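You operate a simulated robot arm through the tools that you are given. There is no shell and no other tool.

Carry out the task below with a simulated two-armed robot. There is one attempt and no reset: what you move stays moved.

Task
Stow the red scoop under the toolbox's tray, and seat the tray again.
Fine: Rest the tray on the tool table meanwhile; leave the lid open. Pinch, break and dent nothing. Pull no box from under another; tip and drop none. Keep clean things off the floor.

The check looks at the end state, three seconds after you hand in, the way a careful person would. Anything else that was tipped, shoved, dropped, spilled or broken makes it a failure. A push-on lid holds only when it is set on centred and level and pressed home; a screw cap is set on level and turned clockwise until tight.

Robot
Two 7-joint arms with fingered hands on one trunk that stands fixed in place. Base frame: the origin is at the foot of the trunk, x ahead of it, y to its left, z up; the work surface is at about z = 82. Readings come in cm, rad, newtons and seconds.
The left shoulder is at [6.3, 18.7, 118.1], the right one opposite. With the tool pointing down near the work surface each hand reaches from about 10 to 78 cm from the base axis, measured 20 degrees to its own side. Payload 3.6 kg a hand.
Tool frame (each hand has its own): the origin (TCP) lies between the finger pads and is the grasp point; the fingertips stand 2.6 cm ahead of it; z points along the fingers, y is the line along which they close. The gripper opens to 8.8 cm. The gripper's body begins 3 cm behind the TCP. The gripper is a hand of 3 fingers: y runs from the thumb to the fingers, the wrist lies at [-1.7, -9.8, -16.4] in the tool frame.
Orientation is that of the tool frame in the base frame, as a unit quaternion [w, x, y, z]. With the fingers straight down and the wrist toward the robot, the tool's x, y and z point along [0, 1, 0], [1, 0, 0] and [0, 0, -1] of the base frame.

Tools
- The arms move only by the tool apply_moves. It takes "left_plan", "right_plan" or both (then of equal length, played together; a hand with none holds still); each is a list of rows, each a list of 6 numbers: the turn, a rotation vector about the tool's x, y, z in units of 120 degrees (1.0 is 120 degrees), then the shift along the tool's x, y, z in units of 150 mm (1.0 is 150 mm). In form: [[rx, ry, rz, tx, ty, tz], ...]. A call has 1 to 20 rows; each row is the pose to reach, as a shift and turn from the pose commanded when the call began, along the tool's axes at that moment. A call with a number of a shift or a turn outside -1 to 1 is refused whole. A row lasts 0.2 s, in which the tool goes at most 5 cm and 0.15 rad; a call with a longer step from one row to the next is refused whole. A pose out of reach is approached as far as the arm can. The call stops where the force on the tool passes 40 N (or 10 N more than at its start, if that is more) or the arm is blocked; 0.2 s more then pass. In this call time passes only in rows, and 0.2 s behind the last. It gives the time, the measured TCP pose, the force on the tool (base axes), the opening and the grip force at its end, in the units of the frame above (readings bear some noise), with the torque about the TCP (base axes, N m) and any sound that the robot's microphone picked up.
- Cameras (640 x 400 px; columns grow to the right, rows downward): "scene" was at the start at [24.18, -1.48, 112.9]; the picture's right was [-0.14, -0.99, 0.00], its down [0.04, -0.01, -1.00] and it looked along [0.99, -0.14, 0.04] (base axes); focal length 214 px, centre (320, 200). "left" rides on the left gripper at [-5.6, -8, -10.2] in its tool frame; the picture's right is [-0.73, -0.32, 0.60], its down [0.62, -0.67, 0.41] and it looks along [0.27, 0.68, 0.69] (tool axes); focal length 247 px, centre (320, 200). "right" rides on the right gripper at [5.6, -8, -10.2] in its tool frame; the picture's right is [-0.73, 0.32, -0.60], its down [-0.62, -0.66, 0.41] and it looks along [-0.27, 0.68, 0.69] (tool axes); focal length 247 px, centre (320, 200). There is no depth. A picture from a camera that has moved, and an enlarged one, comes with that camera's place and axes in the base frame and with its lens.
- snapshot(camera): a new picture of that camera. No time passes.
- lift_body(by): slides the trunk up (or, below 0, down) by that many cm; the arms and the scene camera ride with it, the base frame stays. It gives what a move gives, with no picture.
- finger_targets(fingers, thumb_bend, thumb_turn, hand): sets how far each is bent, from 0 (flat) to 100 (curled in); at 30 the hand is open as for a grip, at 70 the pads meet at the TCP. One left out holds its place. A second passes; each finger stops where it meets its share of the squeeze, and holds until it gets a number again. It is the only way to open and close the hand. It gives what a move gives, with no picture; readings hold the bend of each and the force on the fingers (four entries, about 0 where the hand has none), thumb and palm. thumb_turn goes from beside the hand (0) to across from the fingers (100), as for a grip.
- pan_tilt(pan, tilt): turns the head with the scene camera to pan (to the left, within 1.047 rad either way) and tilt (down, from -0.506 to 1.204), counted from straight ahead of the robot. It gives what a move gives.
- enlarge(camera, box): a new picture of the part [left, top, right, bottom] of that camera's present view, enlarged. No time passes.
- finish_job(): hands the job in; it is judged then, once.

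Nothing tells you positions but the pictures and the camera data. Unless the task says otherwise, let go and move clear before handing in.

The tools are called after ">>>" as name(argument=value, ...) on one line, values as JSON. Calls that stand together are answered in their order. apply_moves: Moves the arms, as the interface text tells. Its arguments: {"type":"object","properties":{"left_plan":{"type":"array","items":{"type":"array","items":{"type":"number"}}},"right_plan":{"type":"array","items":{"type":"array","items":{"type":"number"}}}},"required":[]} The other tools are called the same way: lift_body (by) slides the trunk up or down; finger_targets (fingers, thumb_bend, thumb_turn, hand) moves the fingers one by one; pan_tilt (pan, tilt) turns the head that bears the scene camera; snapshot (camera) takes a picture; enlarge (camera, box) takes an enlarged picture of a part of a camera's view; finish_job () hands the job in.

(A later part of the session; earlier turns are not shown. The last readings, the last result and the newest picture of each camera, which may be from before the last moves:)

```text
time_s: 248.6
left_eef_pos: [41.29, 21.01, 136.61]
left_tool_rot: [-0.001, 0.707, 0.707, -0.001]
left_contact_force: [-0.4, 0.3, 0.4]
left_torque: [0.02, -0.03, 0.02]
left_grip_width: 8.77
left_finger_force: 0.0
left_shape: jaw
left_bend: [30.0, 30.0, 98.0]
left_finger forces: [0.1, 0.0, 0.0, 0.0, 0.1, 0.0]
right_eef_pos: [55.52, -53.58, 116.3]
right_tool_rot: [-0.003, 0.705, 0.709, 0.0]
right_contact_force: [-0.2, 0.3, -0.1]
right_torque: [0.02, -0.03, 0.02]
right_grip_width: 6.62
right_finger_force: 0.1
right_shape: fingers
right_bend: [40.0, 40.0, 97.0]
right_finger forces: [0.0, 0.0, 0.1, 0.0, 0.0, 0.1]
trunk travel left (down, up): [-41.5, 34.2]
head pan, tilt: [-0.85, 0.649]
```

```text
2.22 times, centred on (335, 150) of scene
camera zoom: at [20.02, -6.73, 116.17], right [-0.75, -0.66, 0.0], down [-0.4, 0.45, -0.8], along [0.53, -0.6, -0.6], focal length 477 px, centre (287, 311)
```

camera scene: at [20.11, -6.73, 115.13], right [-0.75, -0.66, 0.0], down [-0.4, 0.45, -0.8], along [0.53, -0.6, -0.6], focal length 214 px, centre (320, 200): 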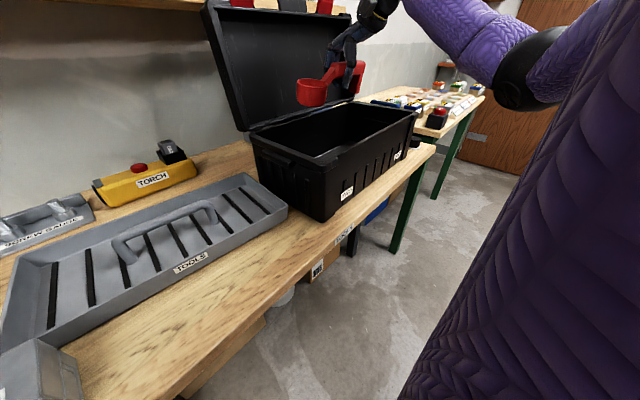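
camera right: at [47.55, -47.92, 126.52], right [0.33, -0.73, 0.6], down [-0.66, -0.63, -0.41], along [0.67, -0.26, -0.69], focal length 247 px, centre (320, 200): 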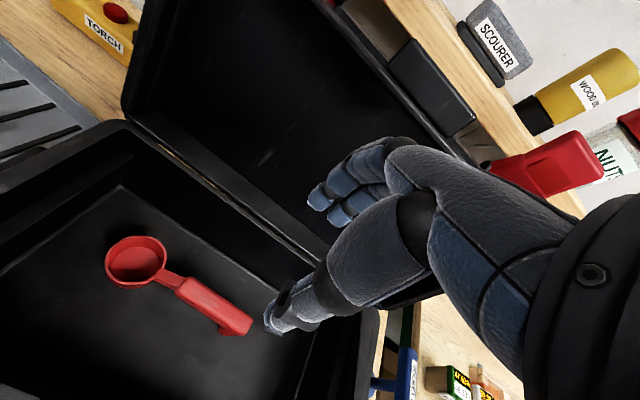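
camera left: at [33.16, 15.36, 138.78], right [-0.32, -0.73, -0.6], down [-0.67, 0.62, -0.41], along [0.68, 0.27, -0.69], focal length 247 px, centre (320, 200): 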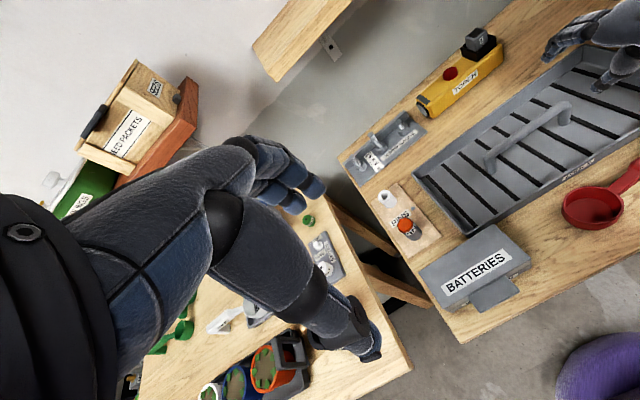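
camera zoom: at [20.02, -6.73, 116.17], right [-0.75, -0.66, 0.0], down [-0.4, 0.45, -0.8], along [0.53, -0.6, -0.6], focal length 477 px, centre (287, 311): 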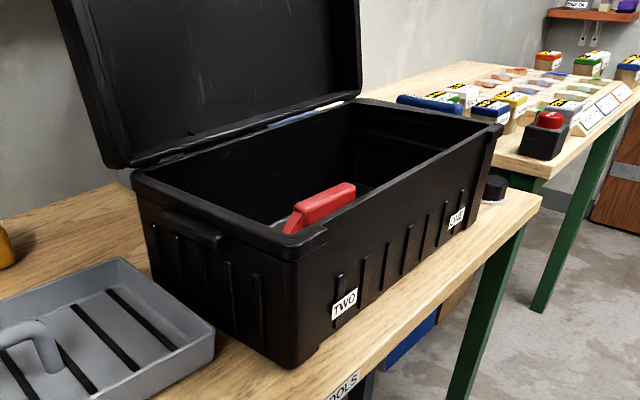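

The scoop lies flat in the box. Now I'll measure the tray's handle position on the table for re-gripping.

>>> pan_tilt(pan=-0.15, tilt=0.65)

>>> snapshot(camera="scene")

>>> enlarge(camera="scene", box=[220, 120, 460, 300])

>>> snapshot(camera="left")

```text
time_s: 249.7
left_eef_pos: [41.23, 20.96, 136.68]
left_tool_rot: [0.001, 0.707, 0.707, 0.0]
left_contact_force: [-0.4, 0.0, 0.1]
left_torque: [0.0, -0.02, 0.01]
left_grip_width: 8.75
left_finger_force: 0.0
left_shape: jaw
left_bend: [30.0, 30.0, 98.0]
left_finger forces: [0.0, 0.1, 0.0, 0.1, 0.0, 0.0]
right_eef_pos: [55.64, -53.55, 116.3]
right_tool_rot: [-0.002, 0.705, 0.709, -0.001]
right_contact_force: [-0.2, 0.0, 0.0]
right_torque: [-0.01, -0.02, 0.02]
right_grip_width: 6.63
right_finger_force: 0.0
right_shape: fingers
right_bend: [40.0, 40.0, 97.0]
right_finger forces: [0.0, 0.0, 0.1, 0.1, 0.0, 0.0]
trunk travel left (down, up): [-41.5, 34.2]
head pan, tilt: [-0.15, 0.649]
```

```text
taken
camera scene: at [22.84, -1.51, 116.19], right [-0.15, -0.99, 0.0], down [-0.6, 0.09, -0.8], along [0.79, -0.12, -0.6], focal length 214 px, centre (320, 200)
```

scene: 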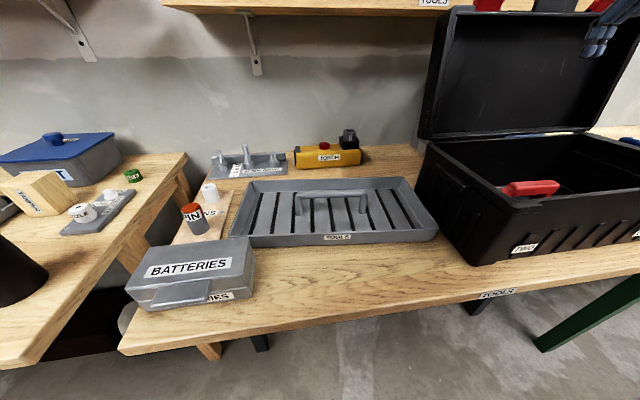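

```text
2.22 times, centred on (340, 210) of scene
camera zoom: at [22.84, -1.51, 116.19], right [-0.15, -0.99, 0.0], down [-0.6, 0.09, -0.8], along [0.79, -0.12, -0.6], focal length 477 px, centre (276, 178)
```

zoom: 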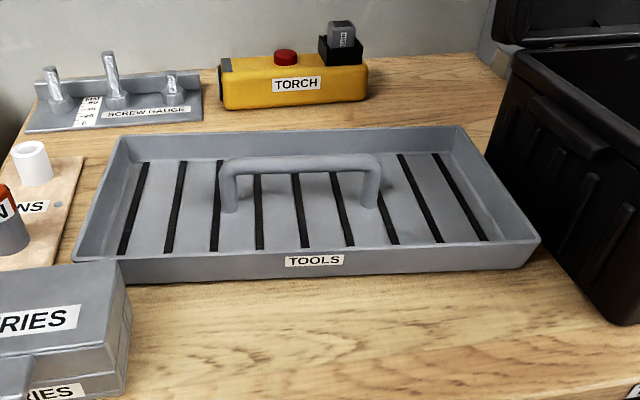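

```text
taken
camera left: at [33.17, 15.35, 146.78], right [-0.32, -0.73, -0.6], down [-0.67, 0.62, -0.41], along [0.68, 0.27, -0.69], focal length 247 px, centre (320, 200)
```

left: 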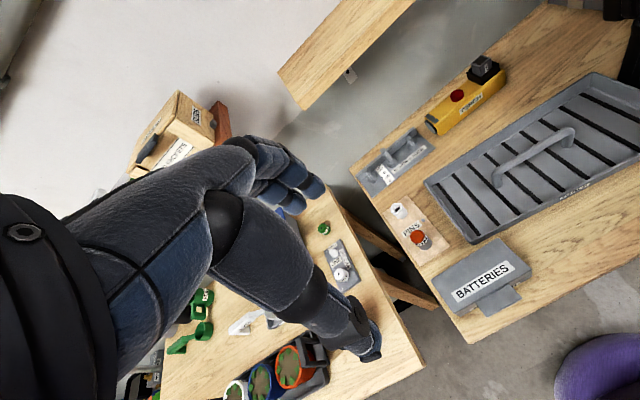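

The tray is flat and clear of everything, centred about (60, −9.5) and turned about 5°. I'll set the hand to the 25° pitch beside the box, as before, so the arm takes the lower-elbow posture, then swing left to the tray.

>>> lift_body(by=-8)

>>> apply_moves(right_plan=[[-0.05, 0, 0, -0.03, 0, -0.02], [-0.1, 0, 0, -0.06, 0, -0.04], [-0.15, 0, 0, -0.09, 0, -0.06], [-0.209, 0, 0, -0.12, 0, -0.08]])

>>> finger_targets(hand="right", fingers=35, thumb_bend=53)

>>> apply_moves(right_plan=[[0, 0, 0, 0.2, 0, 0], [0, 0, 0, 0.4, 0, 0], [0, 0, 0, 0.6, 0, 0], [0, 0, 0, 0.8, 0, 0], [0, 0, 0, 1.0, 0, 0]])

>>> apply_moves(right_plan=[[0, 0, 0, 0.2, 0, 0], [0, 0, 0, 0.4, 0, 0], [0, 0, 0, 0.6, 0, 0], [0, 0, 0, 0.8, 0, 0], [0, 0, 0, 1.0, 0, 0]])

>>> snapshot(camera="scene")

```text
time_s: 250.8
left_eef_pos: [41.22, 21.0, 128.71]
left_tool_rot: [-0.001, 0.707, 0.707, 0.0]
left_contact_force: [-0.5, -0.9, -0.3]
left_torque: [0.02, -0.02, 0.0]
left_grip_width: 8.78
left_finger_force: 0.1
left_shape: jaw
left_bend: [30.0, 30.0, 98.0]
left_finger forces: [0.1, 0.1, 0.0, 0.0, 0.1, 0.1]
right_eef_pos: [55.56, -53.66, 108.44]
right_tool_rot: [-0.002, 0.706, 0.709, 0.001]
right_contact_force: [0.2, 0.1, -0.5]
right_torque: [0.0, 0.02, -0.01]
right_grip_width: 6.64
right_finger_force: 0.1
right_shape: fingers
right_bend: [40.0, 40.0, 97.0]
right_finger forces: [0.0, 0.1, 0.0, 0.0, 0.1, 0.0]
trunk travel left (down, up): [-33.5, 42.2]
head pan, tilt: [-0.15, 0.649]
```

```text
time_s: 251.8
left_eef_pos: [41.28, 20.9, 128.53]
left_tool_rot: [0.0, 0.707, 0.707, -0.001]
left_contact_force: [-0.2, -1.1, -0.1]
left_torque: [-0.04, -0.03, 0.01]
left_grip_width: 8.78
left_finger_force: 0.1
left_shape: jaw
left_bend: [30.0, 30.0, 98.0]
left_finger forces: [0.0, 0.1, 0.1, 0.0, 0.0, 0.0]
right_eef_pos: [55.54, -55.49, 109.49]
right_tool_rot: [0.15, 0.688, 0.693, 0.155]
right_contact_force: [0.7, -0.3, 0.6]
right_torque: [0.02, 0.05, -0.02]
right_grip_width: 6.63
right_finger_force: 0.0
right_shape: fingers
right_bend: [40.0, 40.0, 97.0]
right_finger forces: [0.0, 0.1, 0.0, 0.1, 0.0, 0.0]
trunk travel left (down, up): [-33.5, 42.2]
head pan, tilt: [-0.15, 0.649]
```

```text
time_s: 252.8
left_eef_pos: [41.18, 20.98, 128.67]
left_tool_rot: [-0.001, 0.707, 0.708, 0.001]
left_contact_force: [-0.3, 0.5, -0.7]
left_torque: [0.0, 0.03, 0.02]
left_grip_width: 8.78
left_finger_force: 0.0
left_shape: jaw
left_bend: [30.0, 30.0, 98.0]
left_finger forces: [0.0, 0.0, 0.0, 0.0, 0.1, 0.0]
right_eef_pos: [55.63, -55.45, 109.53]
right_tool_rot: [0.15, 0.688, 0.693, 0.154]
right_contact_force: [-1.6, -0.6, 0.0]
right_torque: [0.01, 0.05, -0.02]
right_grip_width: 5.84
right_finger_force: 0.1
right_shape: fingers
right_bend: [35.0, 53.0, 97.0]
right_finger forces: [0.0, 0.0, 0.0, 0.0, 0.0, 0.1]
trunk travel left (down, up): [-33.5, 42.2]
head pan, tilt: [-0.15, 0.649]
```

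```text
time_s: 254.0
left_eef_pos: [41.26, 21.05, 128.78]
left_tool_rot: [0.0, 0.707, 0.707, 0.0]
left_contact_force: [0.1, -1.3, 0.4]
left_torque: [0.0, 0.02, 0.0]
left_grip_width: 8.76
left_finger_force: 0.1
left_shape: jaw
left_bend: [30.0, 30.0, 98.0]
left_finger forces: [0.1, 0.0, 0.0, 0.0, 0.1, 0.1]
right_eef_pos: [55.46, -40.3, 109.48]
right_tool_rot: [0.151, 0.689, 0.692, 0.154]
right_contact_force: [-0.7, 0.2, 0.1]
right_torque: [-0.01, 0.0, 0.01]
right_grip_width: 5.85
right_finger_force: 0.1
right_shape: fingers
right_bend: [35.0, 53.0, 97.0]
right_finger forces: [0.0, 0.0, 0.0, 0.0, 0.0, 0.1]
trunk travel left (down, up): [-33.5, 42.2]
head pan, tilt: [-0.15, 0.649]
```

```text
time_s: 255.2
left_eef_pos: [41.24, 20.98, 128.53]
left_tool_rot: [0.0, 0.708, 0.707, 0.0]
left_contact_force: [0.3, -0.6, 0.2]
left_torque: [-0.03, 0.05, 0.01]
left_grip_width: 8.78
left_finger_force: 0.2
left_shape: jaw
left_bend: [30.0, 30.0, 98.0]
left_finger forces: [0.1, 0.0, 0.1, 0.1, 0.1, 0.0]
right_eef_pos: [55.33, -25.41, 109.71]
right_tool_rot: [0.151, 0.689, 0.692, 0.154]
right_contact_force: [0.4, -0.6, 0.3]
right_torque: [0.0, 0.01, 0.02]
right_grip_width: 5.83
right_finger_force: 0.0
right_shape: fingers
right_bend: [35.0, 53.0, 97.0]
right_finger forces: [0.0, 0.0, 0.0, 0.0, 0.0, 0.0]
trunk travel left (down, up): [-33.5, 42.2]
head pan, tilt: [-0.15, 0.649]
```

```text
taken
camera scene: at [23.84, -1.45, 107.64], right [-0.15, -0.99, 0.0], down [-0.6, 0.09, -0.8], along [0.79, -0.12, -0.6], focal length 214 px, centre (320, 200)
```

scene: 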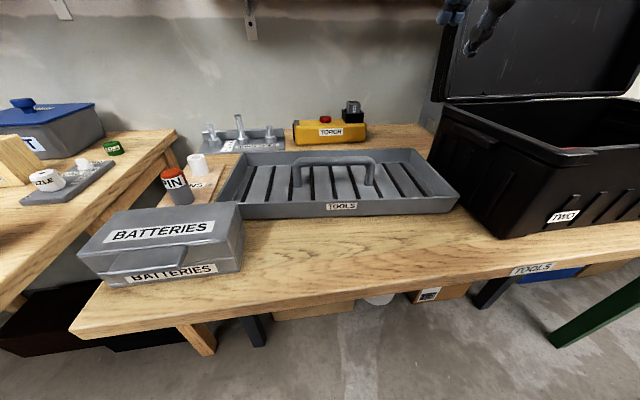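

>>> apply_moves(right_plan=[[0, 0, 0, 0.18, 0.01, 0], [0, 0, 0, 0.36, 0.02, 0.01], [0, 0, 0, 0.54, 0.03, 0.015], [0, 0, 0, 0.72, 0.04, 0.02]])

>>> pan_tilt(pan=-0.3, tilt=0.4)

>>> snapshot(camera="scene")

>>> snapshot(camera="right")

```text
time_s: 256.2
left_eef_pos: [41.28, 21.08, 128.73]
left_tool_rot: [0.0, 0.707, 0.707, 0.0]
left_contact_force: [-0.7, 0.6, -0.3]
left_torque: [0.04, 0.01, -0.02]
left_grip_width: 8.78
left_finger_force: 0.0
left_shape: jaw
left_bend: [30.0, 30.0, 98.0]
left_finger forces: [0.0, 0.0, 0.0, 0.1, 0.1, 0.0]
right_eef_pos: [56.06, -14.57, 109.53]
right_tool_rot: [0.151, 0.689, 0.692, 0.154]
right_contact_force: [-0.3, 0.2, 0.1]
right_torque: [0.01, -0.01, -0.02]
right_grip_width: 5.83
right_finger_force: 0.1
right_shape: fingers
right_bend: [35.0, 53.0, 97.0]
right_finger forces: [0.0, 0.0, 0.1, 0.0, 0.0, 0.0]
trunk travel left (down, up): [-33.5, 42.2]
head pan, tilt: [-0.15, 0.649]
```

```text
time_s: 257.0
left_eef_pos: [41.35, 21.06, 128.65]
left_tool_rot: [0.0, 0.707, 0.707, 0.0]
left_contact_force: [-0.5, 0.5, 0.2]
left_torque: [0.01, 0.03, -0.04]
left_grip_width: 8.75
left_finger_force: 0.0
left_shape: jaw
left_bend: [30.0, 30.0, 98.0]
left_finger forces: [0.0, 0.0, 0.1, 0.1, 0.0, 0.1]
right_eef_pos: [56.02, -14.65, 109.65]
right_tool_rot: [0.15, 0.688, 0.693, 0.154]
right_contact_force: [-0.1, -0.3, -0.7]
right_torque: [-0.01, -0.01, -0.01]
right_grip_width: 5.87
right_finger_force: 0.0
right_shape: fingers
right_bend: [35.0, 53.0, 97.0]
right_finger forces: [0.1, 0.1, 0.1, 0.1, 0.1, 0.1]
trunk travel left (down, up): [-33.5, 42.2]
head pan, tilt: [-0.3, 0.4]
```

```text
taken
camera scene: at [24.1, -2.92, 109.89], right [-0.3, -0.96, 0.0], down [-0.37, 0.12, -0.92], along [0.88, -0.27, -0.39], focal length 214 px, centre (320, 200)
```

scene: 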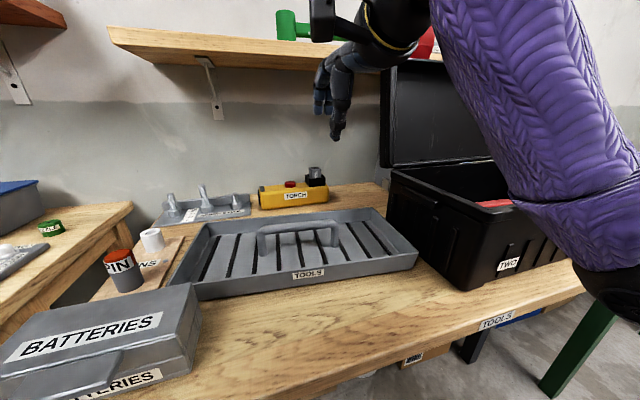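

```text
taken
camera right: at [44.37, -8.97, 115.55], right [0.04, -0.74, 0.68], down [-0.43, -0.62, -0.65], along [0.9, -0.26, -0.34], focal length 247 px, centre (320, 200)
```

right: 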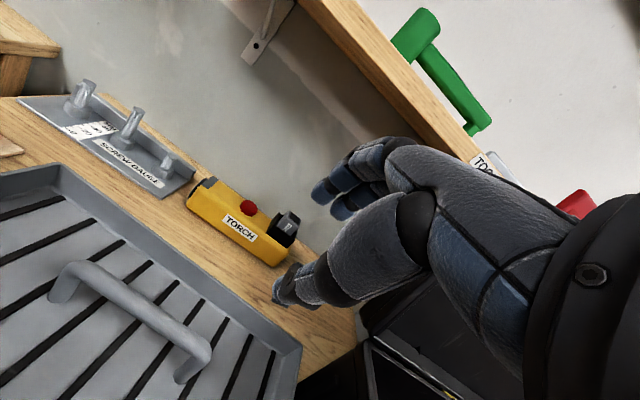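

The elbow is in the good posture. The handle's centre reads ≈(59.5, −9.6). I'll test whether the hand can now reach the handle's actual centre line.

>>> apply_moves(right_plan=[[0, 0, 0, 0.1, -0.02, 0.05], [0, 0, 0, 0.2, -0.04, 0.1], [0, 0, 0, 0.3, -0.07, 0.16], [0, 0, 0, 0.33, -0.1, 0.24]])

>>> snapshot(camera="right")

```text
time_s: 258.0
left_eef_pos: [41.13, 20.86, 128.76]
left_tool_rot: [0.0, 0.707, 0.707, 0.0]
left_contact_force: [0.2, -0.8, 0.2]
left_torque: [0.02, 0.0, 0.01]
left_grip_width: 8.74
left_finger_force: 0.0
left_shape: jaw
left_bend: [30.0, 30.0, 98.0]
left_finger forces: [0.1, 0.1, 0.0, 0.0, 0.0, 0.1]
right_eef_pos: [56.02, -9.68, 105.66]
right_tool_rot: [0.151, 0.688, 0.693, 0.154]
right_contact_force: [-0.5, 0.8, -0.8]
right_torque: [0.03, 0.0, 0.01]
right_grip_width: 5.85
right_finger_force: 0.1
right_shape: fingers
right_bend: [35.0, 53.0, 97.0]
right_finger forces: [0.0, 0.0, 0.0, 0.1, 0.1, 0.0]
trunk travel left (down, up): [-33.5, 42.2]
head pan, tilt: [-0.3, 0.4]
```

```text
taken
camera right: at [44.44, -3.99, 111.59], right [0.04, -0.74, 0.68], down [-0.43, -0.62, -0.65], along [0.9, -0.26, -0.34], focal length 247 px, centre (320, 200)
```

right: 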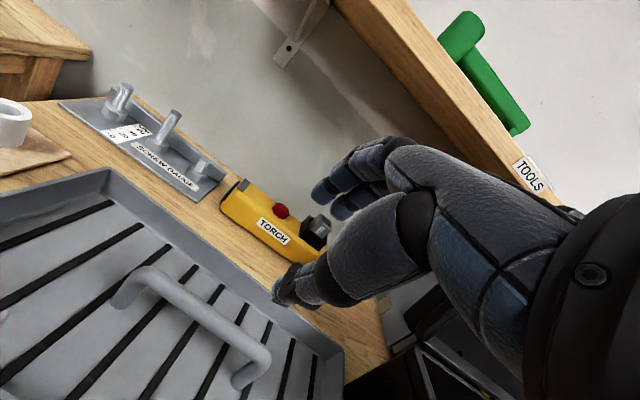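

Reachable with no limit — so I can grip the tray at its true centre this time. Moving to the pre-grasp point just short of the bar.

>>> apply_moves(right_plan=[[0, 0, 0, 0.01, -0.06, 0.12], [0, 0, 0, 0.02, -0.12, 0.24], [0, 0, 0, 0.035, -0.18, 0.36], [0, 0, 0, 0.045, -0.24, 0.47], [0, 0, 0, 0.045, -0.293, 0.57]])

>>> snapshot(camera="right")

>>> enlarge(camera="scene", box=[180, 140, 440, 310])

```text
time_s: 259.2
left_eef_pos: [41.19, 20.97, 128.65]
left_tool_rot: [0.0, 0.707, 0.707, -0.001]
left_contact_force: [0.5, -0.3, 0.4]
left_torque: [0.04, 0.01, 0.02]
left_grip_width: 8.77
left_finger_force: 0.1
left_shape: jaw
left_bend: [30.0, 30.0, 98.0]
left_finger forces: [0.0, 0.0, 0.1, 0.0, 0.0, 0.1]
right_eef_pos: [55.65, -8.86, 96.15]
right_tool_rot: [0.151, 0.689, 0.692, 0.154]
right_contact_force: [-0.1, 0.3, 0.3]
right_torque: [0.04, 0.0, -0.01]
right_grip_width: 5.85
right_finger_force: 0.1
right_shape: fingers
right_bend: [35.0, 53.0, 97.0]
right_finger forces: [0.0, 0.0, 0.1, 0.0, 0.0, 0.0]
trunk travel left (down, up): [-33.5, 42.2]
head pan, tilt: [-0.3, 0.4]
```

```text
taken
camera right: at [44.11, -3.28, 102.06], right [0.04, -0.74, 0.68], down [-0.43, -0.62, -0.65], along [0.9, -0.26, -0.34], focal length 247 px, centre (320, 200)
```

right: 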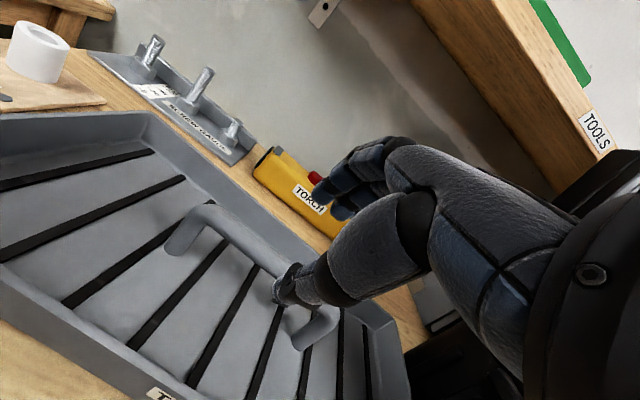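

```text
2.35 times, centred on (310, 225) of scene
camera zoom: at [24.09, -2.93, 109.9], right [-0.3, -0.96, 0.0], down [-0.37, 0.12, -0.92], along [0.88, -0.27, -0.39], focal length 505 px, centre (344, 141)
```

zoom: 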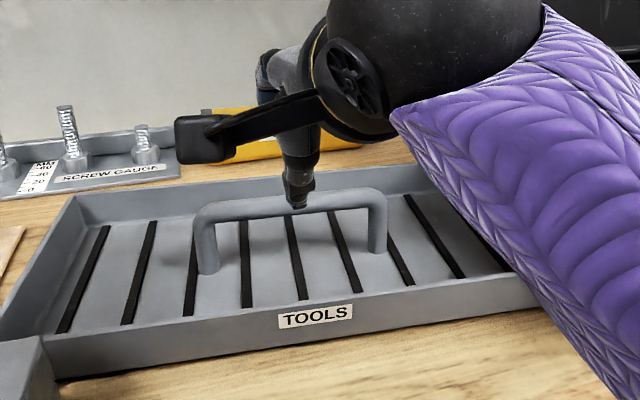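

Well centred on the handle. Advancing to the bar.

>>> apply_moves(right_plan=[[0, 0, 0, 0, 0, 0.15], [0, 0, 0, 0, 0, 0.3], [0, 0, 0, 0, 0, 0.45], [0, 0, 0, 0, 0, 0.52]])

>>> snapshot(camera="right")

>>> enlarge(camera="scene", box=[180, 140, 440, 310])

```text
time_s: 260.2
left_eef_pos: [41.2, 20.97, 128.54]
left_tool_rot: [0.001, 0.707, 0.707, 0.0]
left_contact_force: [0.1, -0.1, -0.4]
left_torque: [0.02, 0.0, -0.01]
left_grip_width: 8.76
left_finger_force: 0.1
left_shape: jaw
left_bend: [30.0, 30.0, 98.0]
left_finger forces: [0.0, 0.0, 0.1, 0.0, 0.0, 0.0]
right_eef_pos: [59.02, -9.0, 89.07]
right_tool_rot: [0.151, 0.689, 0.692, 0.154]
right_contact_force: [0.5, 0.3, -0.9]
right_torque: [-0.01, 0.0, 0.01]
right_grip_width: 5.82
right_finger_force: 0.1
right_shape: fingers
right_bend: [35.0, 53.0, 97.0]
right_finger forces: [0.0, 0.0, 0.1, 0.0, 0.0, 0.0]
trunk travel left (down, up): [-33.5, 42.2]
head pan, tilt: [-0.3, 0.4]
```

```text
taken
camera right: at [47.39, -3.28, 94.92], right [0.04, -0.74, 0.68], down [-0.43, -0.62, -0.65], along [0.9, -0.26, -0.34], focal length 247 px, centre (320, 200)
```

right: 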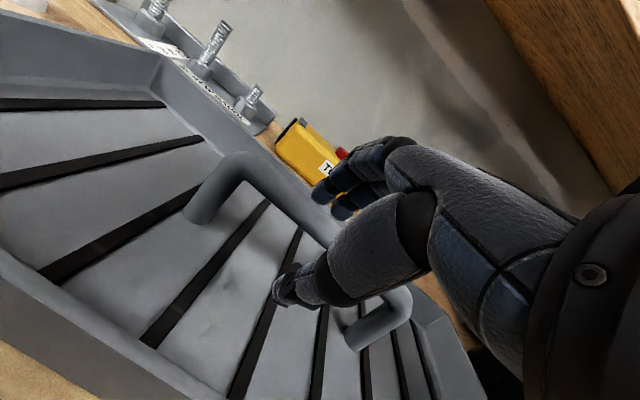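

```text
2.35 times, centred on (310, 225) of scene
camera zoom: at [24.1, -2.93, 109.89], right [-0.3, -0.96, 0.0], down [-0.37, 0.12, -0.92], along [0.88, -0.27, -0.39], focal length 505 px, centre (344, 141)
```

zoom: 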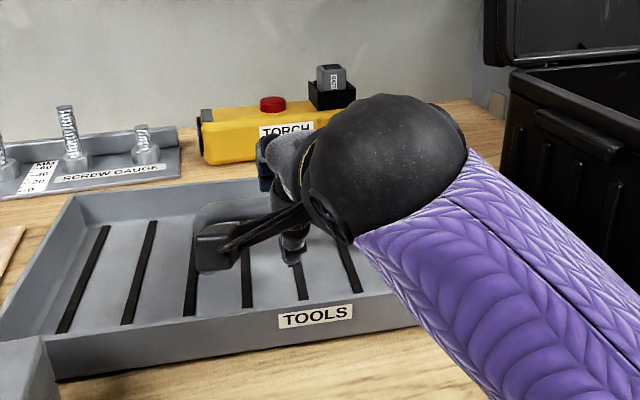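

>>> apply_moves(right_plan=[[0, 0, 0, 0, 0, 0.03], [0, 0, 0, 0, 0, 0.06], [0, 0, 0, 0, 0, 0.075]])

>>> finger_targets(hand="right", fingers=85)

>>> snapshot(camera="right")

```text
time_s: 261.0
left_eef_pos: [41.25, 21.06, 128.73]
left_tool_rot: [0.0, 0.707, 0.707, 0.0]
left_contact_force: [-0.2, 0.2, 0.1]
left_torque: [-0.01, 0.0, 0.0]
left_grip_width: 8.77
left_finger_force: 0.0
left_shape: jaw
left_bend: [30.0, 30.0, 98.0]
left_finger forces: [0.1, 0.0, 0.0, 0.0, 0.0, 0.0]
right_eef_pos: [59.49, -8.92, 88.08]
right_tool_rot: [0.151, 0.688, 0.693, 0.154]
right_contact_force: [-0.8, 0.5, 0.2]
right_torque: [-0.03, 0.02, -0.01]
right_grip_width: 5.86
right_finger_force: 0.2
right_shape: fingers
right_bend: [35.0, 53.0, 97.0]
right_finger forces: [0.1, 0.1, 0.1, 0.0, 0.0, 0.0]
trunk travel left (down, up): [-33.5, 42.2]
head pan, tilt: [-0.3, 0.4]
```

```text
time_s: 262.0
left_eef_pos: [41.24, 20.98, 128.6]
left_tool_rot: [0.0, 0.707, 0.707, 0.0]
left_contact_force: [-0.3, -0.3, -0.1]
left_torque: [0.01, -0.02, 0.02]
left_grip_width: 8.8
left_finger_force: 0.1
left_shape: jaw
left_bend: [30.0, 30.0, 98.0]
left_finger forces: [0.0, 0.0, 0.0, 0.1, 0.0, 0.0]
right_eef_pos: [59.57, -8.96, 87.99]
right_tool_rot: [0.151, 0.688, 0.692, 0.154]
right_contact_force: [-0.3, 1.5, -0.1]
right_torque: [0.0, 0.0, -0.02]
right_grip_width: 1.1
right_finger_force: 1.7
right_shape: fingers
right_bend: [84.0, 52.0, 97.0]
right_finger forces: [2.4, 0.0, 0.1, 0.0, 1.7, 0.1]
trunk travel left (down, up): [-33.5, 42.2]
head pan, tilt: [-0.3, 0.4]
```

```text
taken
camera right: at [47.89, -3.21, 93.89], right [0.04, -0.74, 0.68], down [-0.43, -0.62, -0.65], along [0.9, -0.26, -0.34], focal length 247 px, centre (320, 200)
```

right: 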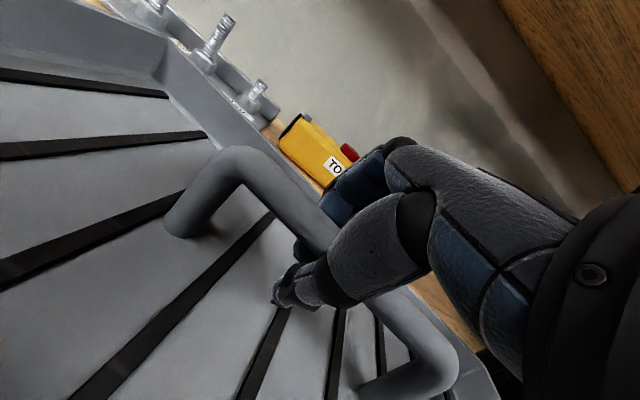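

Light two-sided contact on the bar at its centre. Lifting a little to see how the tray hangs.

>>> apply_moves(right_plan=[[0, 0, 0, 0, 0.014, -0.03], [0, 0, 0, 0, 0.028, -0.06], [0, 0, 0, 0, 0.05, -0.107], [0, 0, 0, 0, 0.085, -0.181]])

>>> enlarge(camera="scene", box=[150, 120, 450, 320])

>>> snapshot(camera="left")

```text
time_s: 263.0
left_eef_pos: [41.18, 20.93, 128.55]
left_tool_rot: [0.0, 0.708, 0.706, 0.0]
left_contact_force: [0.1, 0.2, 0.1]
left_torque: [-0.02, 0.0, 0.02]
left_grip_width: 8.79
left_finger_force: 0.0
left_shape: jaw
left_bend: [30.0, 30.0, 98.0]
left_finger forces: [0.0, 0.0, 0.0, 0.1, 0.0, 0.0]
right_eef_pos: [59.54, -8.84, 90.95]
right_tool_rot: [0.151, 0.689, 0.692, 0.153]
right_contact_force: [0.7, 0.4, -2.2]
right_torque: [-0.02, -0.03, 0.0]
right_grip_width: 1.13
right_finger_force: 1.2
right_shape: fingers
right_bend: [84.0, 52.0, 97.0]
right_finger forces: [1.0, 0.9, 0.0, 0.0, 1.7, 0.1]
trunk travel left (down, up): [-33.5, 42.2]
head pan, tilt: [-0.3, 0.4]
```

```text
2.00 times, centred on (300, 220) of scene
camera zoom: at [24.11, -2.93, 109.89], right [-0.3, -0.96, 0.0], down [-0.37, 0.12, -0.92], along [0.88, -0.27, -0.39], focal length 429 px, centre (360, 160)
```

zoom: 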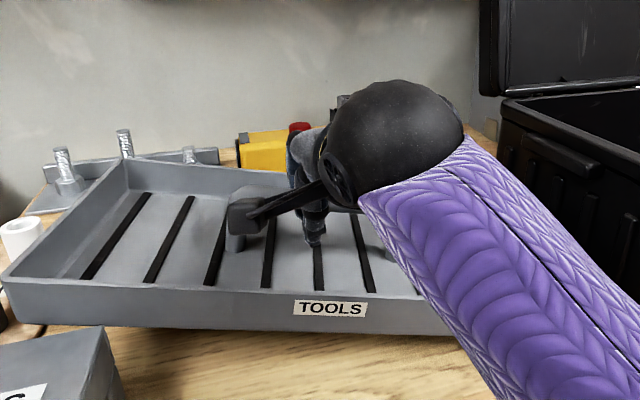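

```text
taken
camera left: at [33.19, 15.37, 138.78], right [-0.32, -0.73, -0.6], down [-0.67, 0.62, -0.41], along [0.68, 0.27, -0.69], focal length 247 px, centre (320, 200)
```

left: 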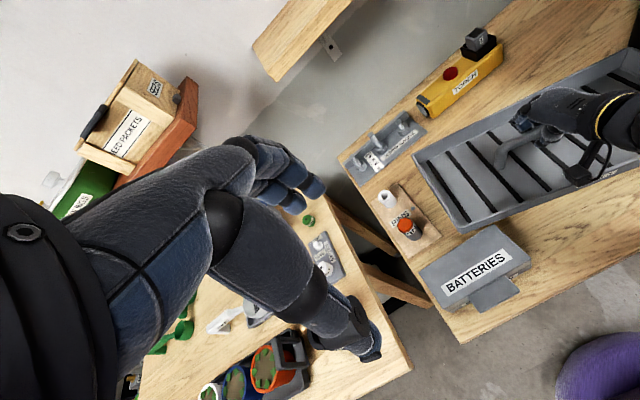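

The tray hangs level from its centre. Raising it well above box-rim height.

>>> apply_moves(right_plan=[[0, 0, 0, 0, 0.05, -0.107], [0, 0, 0, 0, 0.1, -0.214], [0, 0, 0, 0, 0.16, -0.343], [0, 0, 0, 0, 0.22, -0.471], [0, 0, 0, 0, 0.28, -0.6], [0, 0, 0, 0, 0.34, -0.728], [0, 0, 0, 0, 0.4, -0.857], [0, 0, 0, 0, 0.43, -0.92]])

>>> lift_body(by=4)

>>> snapshot(camera="scene")

>>> snapshot(camera="right")

```text
time_s: 264.8
left_eef_pos: [41.23, 20.98, 128.65]
left_tool_rot: [0.0, 0.707, 0.707, 0.0]
left_contact_force: [0.5, -0.3, 0.1]
left_torque: [0.0, 0.0, 0.01]
left_grip_width: 8.76
left_finger_force: 0.1
left_shape: jaw
left_bend: [30.0, 30.0, 98.0]
left_finger forces: [0.0, 0.1, 0.0, 0.1, 0.1, 0.0]
right_eef_pos: [59.56, -8.95, 106.29]
right_tool_rot: [0.151, 0.689, 0.692, 0.153]
right_contact_force: [0.3, 0.7, -2.3]
right_torque: [0.04, -0.05, 0.02]
right_grip_width: 1.14
right_finger_force: 1.8
right_shape: fingers
right_bend: [84.0, 52.0, 97.0]
right_finger forces: [1.2, 0.8, 0.0, 0.1, 1.6, 0.1]
trunk travel left (down, up): [-33.5, 42.2]
head pan, tilt: [-0.3, 0.4]
```

```text
time_s: 265.6
left_eef_pos: [41.31, 20.94, 132.5]
left_tool_rot: [-0.001, 0.707, 0.707, -0.001]
left_contact_force: [0.2, 0.2, 0.2]
left_torque: [0.02, -0.02, 0.01]
left_grip_width: 8.78
left_finger_force: 0.1
left_shape: jaw
left_bend: [30.0, 30.0, 98.0]
left_finger forces: [0.1, 0.0, 0.1, 0.0, 0.0, 0.0]
right_eef_pos: [59.87, -9.88, 109.89]
right_tool_rot: [0.16, 0.691, 0.69, 0.146]
right_contact_force: [0.7, 0.3, -1.9]
right_torque: [0.02, -0.02, -0.03]
right_grip_width: 1.14
right_finger_force: 1.8
right_shape: fingers
right_bend: [84.0, 52.0, 97.0]
right_finger forces: [1.0, 1.1, 0.1, 0.1, 1.6, 0.1]
trunk travel left (down, up): [-37.5, 38.2]
head pan, tilt: [-0.3, 0.4]
```

```text
taken
camera scene: at [23.62, -2.93, 114.17], right [-0.3, -0.96, 0.0], down [-0.37, 0.12, -0.92], along [0.88, -0.27, -0.39], focal length 214 px, centre (320, 200)
```

scene: 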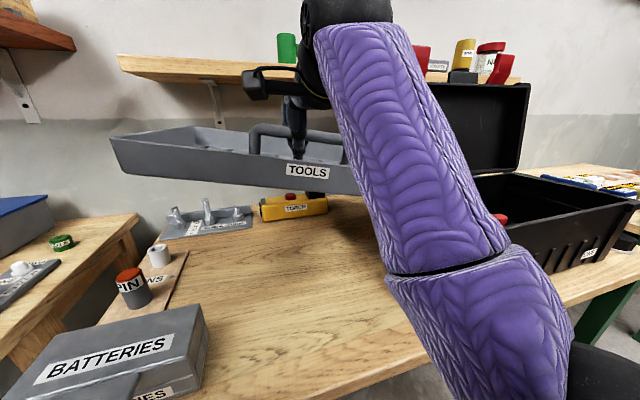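

```text
taken
camera right: at [48.28, -3.96, 115.75], right [0.03, -0.72, 0.69], down [-0.43, -0.63, -0.64], along [0.9, -0.28, -0.33], focal length 247 px, centre (320, 200)
```

right: 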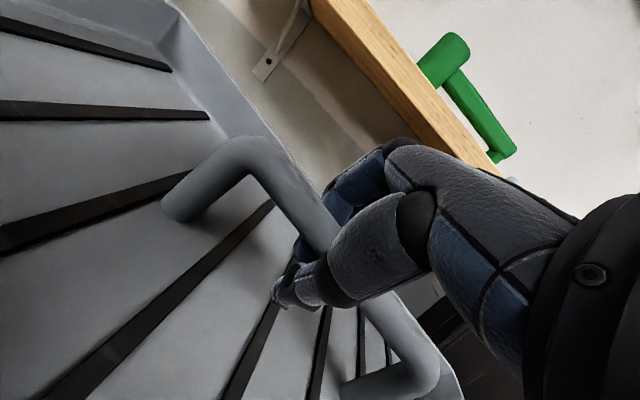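

The tray is up and level. Carrying it back to the right, pulling in slightly first to stay clear of the lid.

>>> apply_moves(right_plan=[[0, 0, 0, -0.05, -0.09, -0.042], [0, 0, 0, -0.11, -0.18, -0.085], [0, 0, 0, -0.22, -0.24, -0.113], [0, 0, 0, -0.36, -0.272, -0.127], [0, 0, 0, -0.52, -0.272, -0.127], [0, 0, 0, -0.68, -0.272, -0.127], [0, 0, 0, -0.84, -0.272, -0.127], [0, 0, 0, -1.0, -0.272, -0.127]])

>>> snapshot(camera="scene")

```text
time_s: 267.4
left_eef_pos: [41.25, 20.95, 132.65]
left_tool_rot: [0.0, 0.707, 0.707, 0.0]
left_contact_force: [-0.2, -0.7, 0.7]
left_torque: [-0.01, 0.0, -0.04]
left_grip_width: 8.76
left_finger_force: 0.1
left_shape: jaw
left_bend: [30.0, 30.0, 98.0]
left_finger forces: [0.0, 0.1, 0.0, 0.1, 0.0, 0.1]
right_eef_pos: [55.02, -23.96, 110.18]
right_tool_rot: [0.152, 0.689, 0.692, 0.153]
right_contact_force: [0.1, 0.0, -2.9]
right_torque: [-0.03, -0.02, 0.02]
right_grip_width: 1.13
right_finger_force: 1.5
right_shape: fingers
right_bend: [84.0, 52.0, 97.0]
right_finger forces: [1.2, 0.8, 0.0, 0.0, 1.6, 0.0]
trunk travel left (down, up): [-37.5, 38.2]
head pan, tilt: [-0.3, 0.4]
```

```text
taken
camera scene: at [23.58, -2.99, 114.18], right [-0.3, -0.96, 0.0], down [-0.37, 0.12, -0.92], along [0.88, -0.27, -0.39], focal length 214 px, centre (320, 200)
```

scene: 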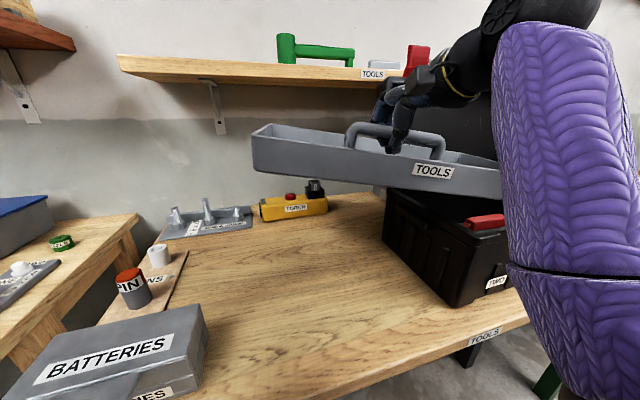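

>>> apply_moves(right_plan=[[0, 0, 0, -0.12, 0, 0], [0, 0, 0, -0.25, 0, 0], [0, 0, 0, -0.38, 0, 0], [0, 0, 0, -0.51, 0, 0], [0, 0, 0, -0.64, 0, 0], [0, 0, 0, -0.77, 0, 0], [0, 0, 0, -0.89, 0, 0], [0, 0, 0, -1.0, 0, 0]])

>>> apply_moves(right_plan=[[0, 0, 0, -0.12, 0, 0], [0, 0, 0, -0.25, 0, 0], [0, 0, 0, -0.38, 0, 0], [0, 0, 0, -0.51, 0, 0], [0, 0, 0, -0.64, 0, 0], [0, 0, 0, -0.77, 0, 0], [0, 0, 0, -0.89, 0, 0], [0, 0, 0, -1.0, 0, 0]])

>>> pan_tilt(pan=-0.85, tilt=0.6)

>>> enlarge(camera="scene", box=[200, 20, 460, 240])

>>> snapshot(camera="right")

```text
time_s: 269.2
left_eef_pos: [41.17, 21.01, 132.61]
left_tool_rot: [-0.001, 0.707, 0.707, 0.0]
left_contact_force: [0.6, 0.9, -0.6]
left_torque: [-0.03, -0.03, 0.0]
left_grip_width: 8.75
left_finger_force: 0.1
left_shape: jaw
left_bend: [30.0, 30.0, 98.0]
left_finger forces: [0.0, 0.0, 0.0, 0.0, 0.0, 0.0]
right_eef_pos: [55.09, -39.0, 110.23]
right_tool_rot: [0.152, 0.689, 0.692, 0.153]
right_contact_force: [0.2, 0.0, -2.0]
right_torque: [0.03, -0.03, 0.01]
right_grip_width: 1.12
right_finger_force: 1.5
right_shape: fingers
right_bend: [84.0, 52.0, 97.0]
right_finger forces: [1.0, 1.0, 0.0, 0.1, 1.5, 0.0]
trunk travel left (down, up): [-37.5, 38.2]
head pan, tilt: [-0.3, 0.4]
```

```text
time_s: 271.0
left_eef_pos: [41.22, 20.86, 132.78]
left_tool_rot: [0.0, 0.707, 0.708, 0.0]
left_contact_force: [-0.3, -0.3, 0.0]
left_torque: [0.01, -0.02, 0.01]
left_grip_width: 8.74
left_finger_force: 0.0
left_shape: jaw
left_bend: [30.0, 30.0, 98.0]
left_finger forces: [0.1, 0.0, 0.0, 0.0, 0.1, 0.0]
right_eef_pos: [55.27, -54.02, 110.04]
right_tool_rot: [0.151, 0.688, 0.693, 0.155]
right_contact_force: [0.1, -0.2, -1.7]
right_torque: [0.02, -0.05, 0.01]
right_grip_width: 1.13
right_finger_force: 1.8
right_shape: fingers
right_bend: [84.0, 52.0, 97.0]
right_finger forces: [1.0, 1.0, 0.1, 0.1, 1.5, 0.0]
trunk travel left (down, up): [-37.5, 38.2]
head pan, tilt: [-0.3, 0.4]
```

```text
time_s: 272.0
left_eef_pos: [41.32, 20.79, 132.6]
left_tool_rot: [0.0, 0.707, 0.707, 0.0]
left_contact_force: [0.1, -0.3, -0.4]
left_torque: [-0.01, -0.03, 0.01]
left_grip_width: 8.79
left_finger_force: 0.0
left_shape: jaw
left_bend: [30.0, 30.0, 98.0]
left_finger forces: [0.1, 0.0, 0.0, 0.0, 0.1, 0.1]
right_eef_pos: [55.18, -53.93, 110.1]
right_tool_rot: [0.151, 0.688, 0.693, 0.153]
right_contact_force: [0.1, 0.5, -1.4]
right_torque: [-0.03, -0.05, 0.0]
right_grip_width: 1.13
right_finger_force: 1.5
right_shape: fingers
right_bend: [84.0, 52.0, 97.0]
right_finger forces: [0.9, 1.1, 0.1, 0.0, 1.5, 0.1]
trunk travel left (down, up): [-37.5, 38.2]
head pan, tilt: [-0.85, 0.6]
```

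```text
1.82 times, centred on (330, 130) of scene
camera zoom: at [20.57, -6.85, 112.36], right [-0.75, -0.66, 0.0], down [-0.37, 0.42, -0.83], along [0.55, -0.62, -0.56], focal length 390 px, centre (302, 327)
```

zoom: 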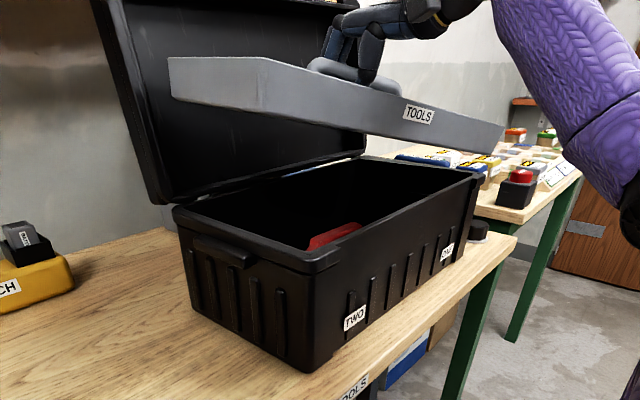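

```text
taken
camera right: at [43.74, -48.27, 116.02], right [0.04, -0.74, 0.68], down [-0.43, -0.62, -0.65], along [0.9, -0.26, -0.34], focal length 247 px, centre (320, 200)
```

right: 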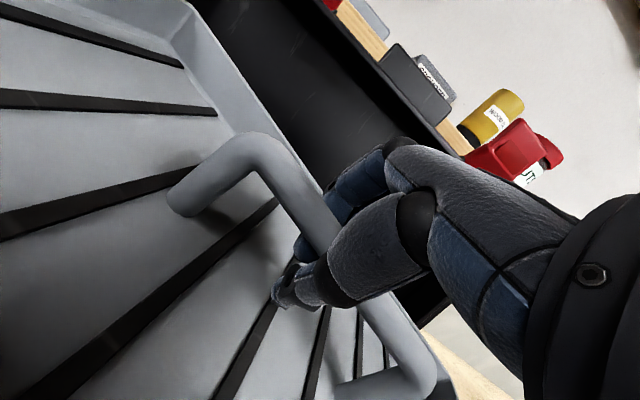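

The lightly held tray has drifted: right end about 11° low and yawed ~12°. Tightening the grip should square the bar to the hand as it did before. Let me firm it up in steps.

>>> finger_targets(hand="right", fingers=91)

>>> enlarge(camera="scene", box=[200, 20, 460, 240])

>>> snapshot(camera="right")

```text
time_s: 273.0
left_eef_pos: [41.27, 20.95, 132.69]
left_tool_rot: [0.0, 0.707, 0.707, 0.0]
left_contact_force: [0.1, -0.7, 0.8]
left_torque: [-0.03, 0.01, -0.02]
left_grip_width: 8.78
left_finger_force: 0.1
left_shape: jaw
left_bend: [30.0, 30.0, 98.0]
left_finger forces: [0.0, 0.0, 0.1, 0.1, 0.0, 0.1]
right_eef_pos: [55.29, -53.99, 110.06]
right_tool_rot: [0.151, 0.688, 0.693, 0.154]
right_contact_force: [0.2, -0.3, -1.5]
right_torque: [0.02, -0.05, 0.01]
right_grip_width: 1.46
right_finger_force: 6.8
right_shape: fingers
right_bend: [89.0, 52.0, 97.0]
right_finger forces: [2.4, 4.5, 0.0, 0.0, 5.5, 0.0]
trunk travel left (down, up): [-37.5, 38.2]
head pan, tilt: [-0.85, 0.6]
```

```text
1.82 times, centred on (330, 130) of scene
camera zoom: at [20.56, -6.86, 112.36], right [-0.75, -0.66, 0.0], down [-0.37, 0.42, -0.82], along [0.54, -0.62, -0.57], focal length 390 px, centre (302, 327)
```

zoom: 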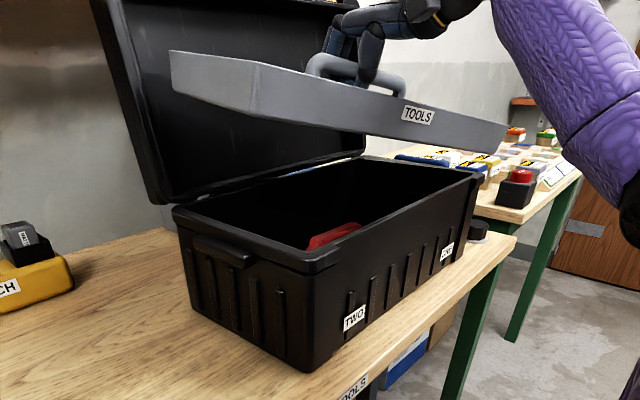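

```text
taken
camera right: at [43.73, -48.28, 116.02], right [0.04, -0.74, 0.68], down [-0.43, -0.62, -0.65], along [0.9, -0.26, -0.34], focal length 247 px, centre (320, 200)
```

right: 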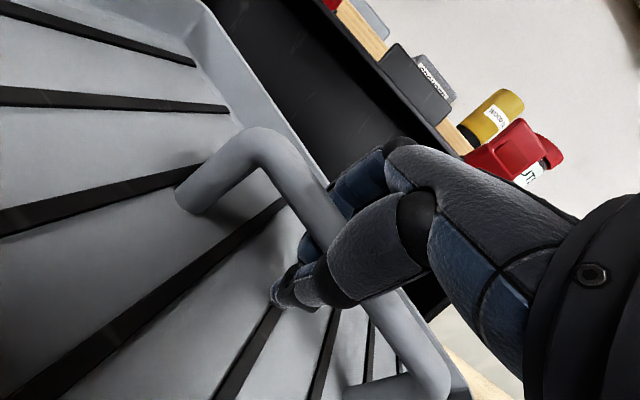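

The tray is now held firmly but skewed, so I'll rotate the hand itself to square the tray: yaw +12° and roll to lift the right end ~11°.

>>> apply_moves(right_plan=[[0, -0.012, -0.033, 0, 0, 0], [0, -0.024, -0.066, 0, 0, 0], [0, -0.036, -0.1, 0, 0, 0], [0, -0.048, -0.133, 0, 0, 0]])

>>> enlarge(camera="scene", box=[200, 20, 460, 240])

>>> snapshot(camera="right")

```text
time_s: 274.0
left_eef_pos: [41.33, 20.93, 132.67]
left_tool_rot: [0.0, 0.707, 0.707, 0.0]
left_contact_force: [0.6, 0.1, 1.2]
left_torque: [0.01, 0.01, -0.01]
left_grip_width: 8.76
left_finger_force: 0.0
left_shape: jaw
left_bend: [30.0, 30.0, 98.0]
left_finger forces: [0.1, 0.1, 0.1, 0.0, 0.1, 0.0]
right_eef_pos: [55.3, -53.96, 110.19]
right_tool_rot: [0.206, 0.592, 0.773, 0.096]
right_contact_force: [-0.6, -0.3, -1.6]
right_torque: [0.02, -0.04, 0.03]
right_grip_width: 1.48
right_finger_force: 5.8
right_shape: fingers
right_bend: [89.0, 52.0, 97.0]
right_finger forces: [2.3, 4.5, 0.0, 0.1, 5.2, 0.1]
trunk travel left (down, up): [-37.5, 38.2]
head pan, tilt: [-0.85, 0.6]
```

```text
1.82 times, centred on (330, 130) of scene
camera zoom: at [20.56, -6.86, 112.36], right [-0.75, -0.66, 0.0], down [-0.37, 0.42, -0.82], along [0.54, -0.62, -0.57], focal length 390 px, centre (302, 327)
```

zoom: 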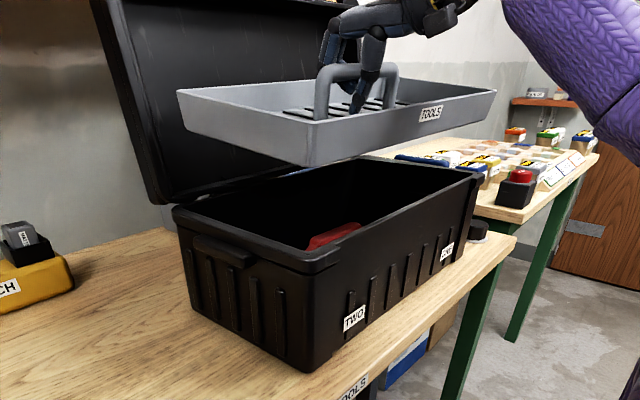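

```text
taken
camera right: at [42.68, -49.74, 114.98], right [0.18, -0.56, 0.81], down [-0.27, -0.82, -0.5], along [0.95, -0.13, -0.3], focal length 247 px, centre (320, 200)
```

right: 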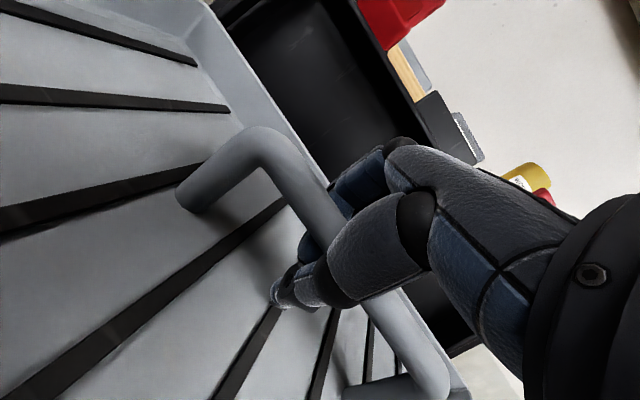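

The rotation squared it up nicely — the tray is level and parallel to the box now. I'll lower it to just above the rim and compare edges.

>>> lift_body(by=-6)

>>> enlarge(camera="scene", box=[210, 40, 450, 220])

>>> snapshot(camera="right")

```text
time_s: 275.0
left_eef_pos: [41.16, 21.06, 126.66]
left_tool_rot: [0.0, 0.707, 0.708, -0.001]
left_contact_force: [0.5, -0.3, 0.4]
left_torque: [0.02, -0.02, 0.03]
left_grip_width: 8.76
left_finger_force: 0.1
left_shape: jaw
left_bend: [30.0, 30.0, 98.0]
left_finger forces: [0.0, 0.0, 0.0, 0.1, 0.0, 0.0]
right_eef_pos: [55.34, -54.09, 104.12]
right_tool_rot: [0.206, 0.593, 0.773, 0.096]
right_contact_force: [-0.2, -0.5, -2.7]
right_torque: [0.0, -0.02, 0.02]
right_grip_width: 1.47
right_finger_force: 5.6
right_shape: fingers
right_bend: [89.0, 52.0, 97.0]
right_finger forces: [2.1, 4.6, 0.0, 0.1, 5.1, 0.0]
trunk travel left (down, up): [-31.5, 44.2]
head pan, tilt: [-0.85, 0.6]
```

```text
2.22 times, centred on (330, 130) of scene
camera zoom: at [21.34, -6.85, 105.93], right [-0.75, -0.66, 0.0], down [-0.37, 0.42, -0.83], along [0.54, -0.62, -0.56], focal length 477 px, centre (298, 356)
```

zoom: 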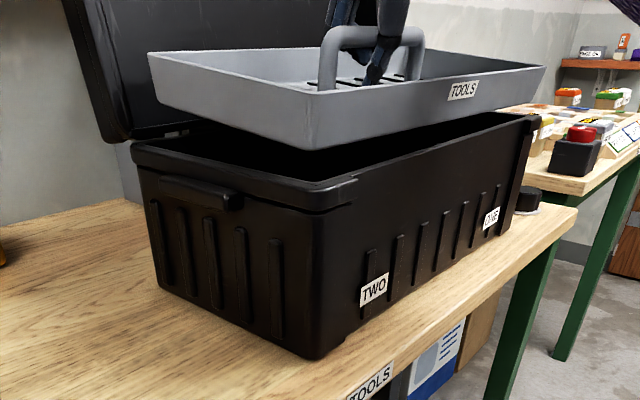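

```text
taken
camera right: at [42.62, -49.74, 109.07], right [0.18, -0.56, 0.81], down [-0.27, -0.82, -0.5], along [0.95, -0.13, -0.3], focal length 247 px, centre (320, 200)
```

right: 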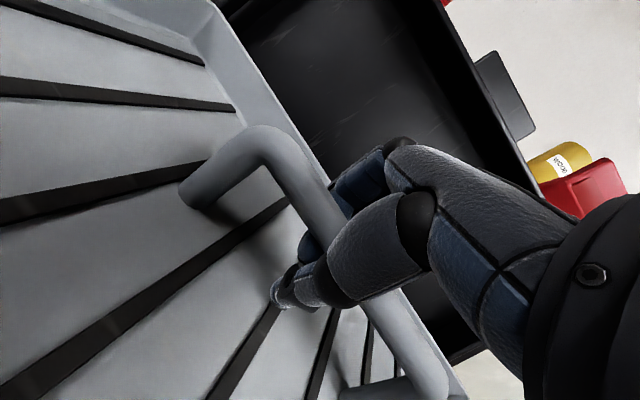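

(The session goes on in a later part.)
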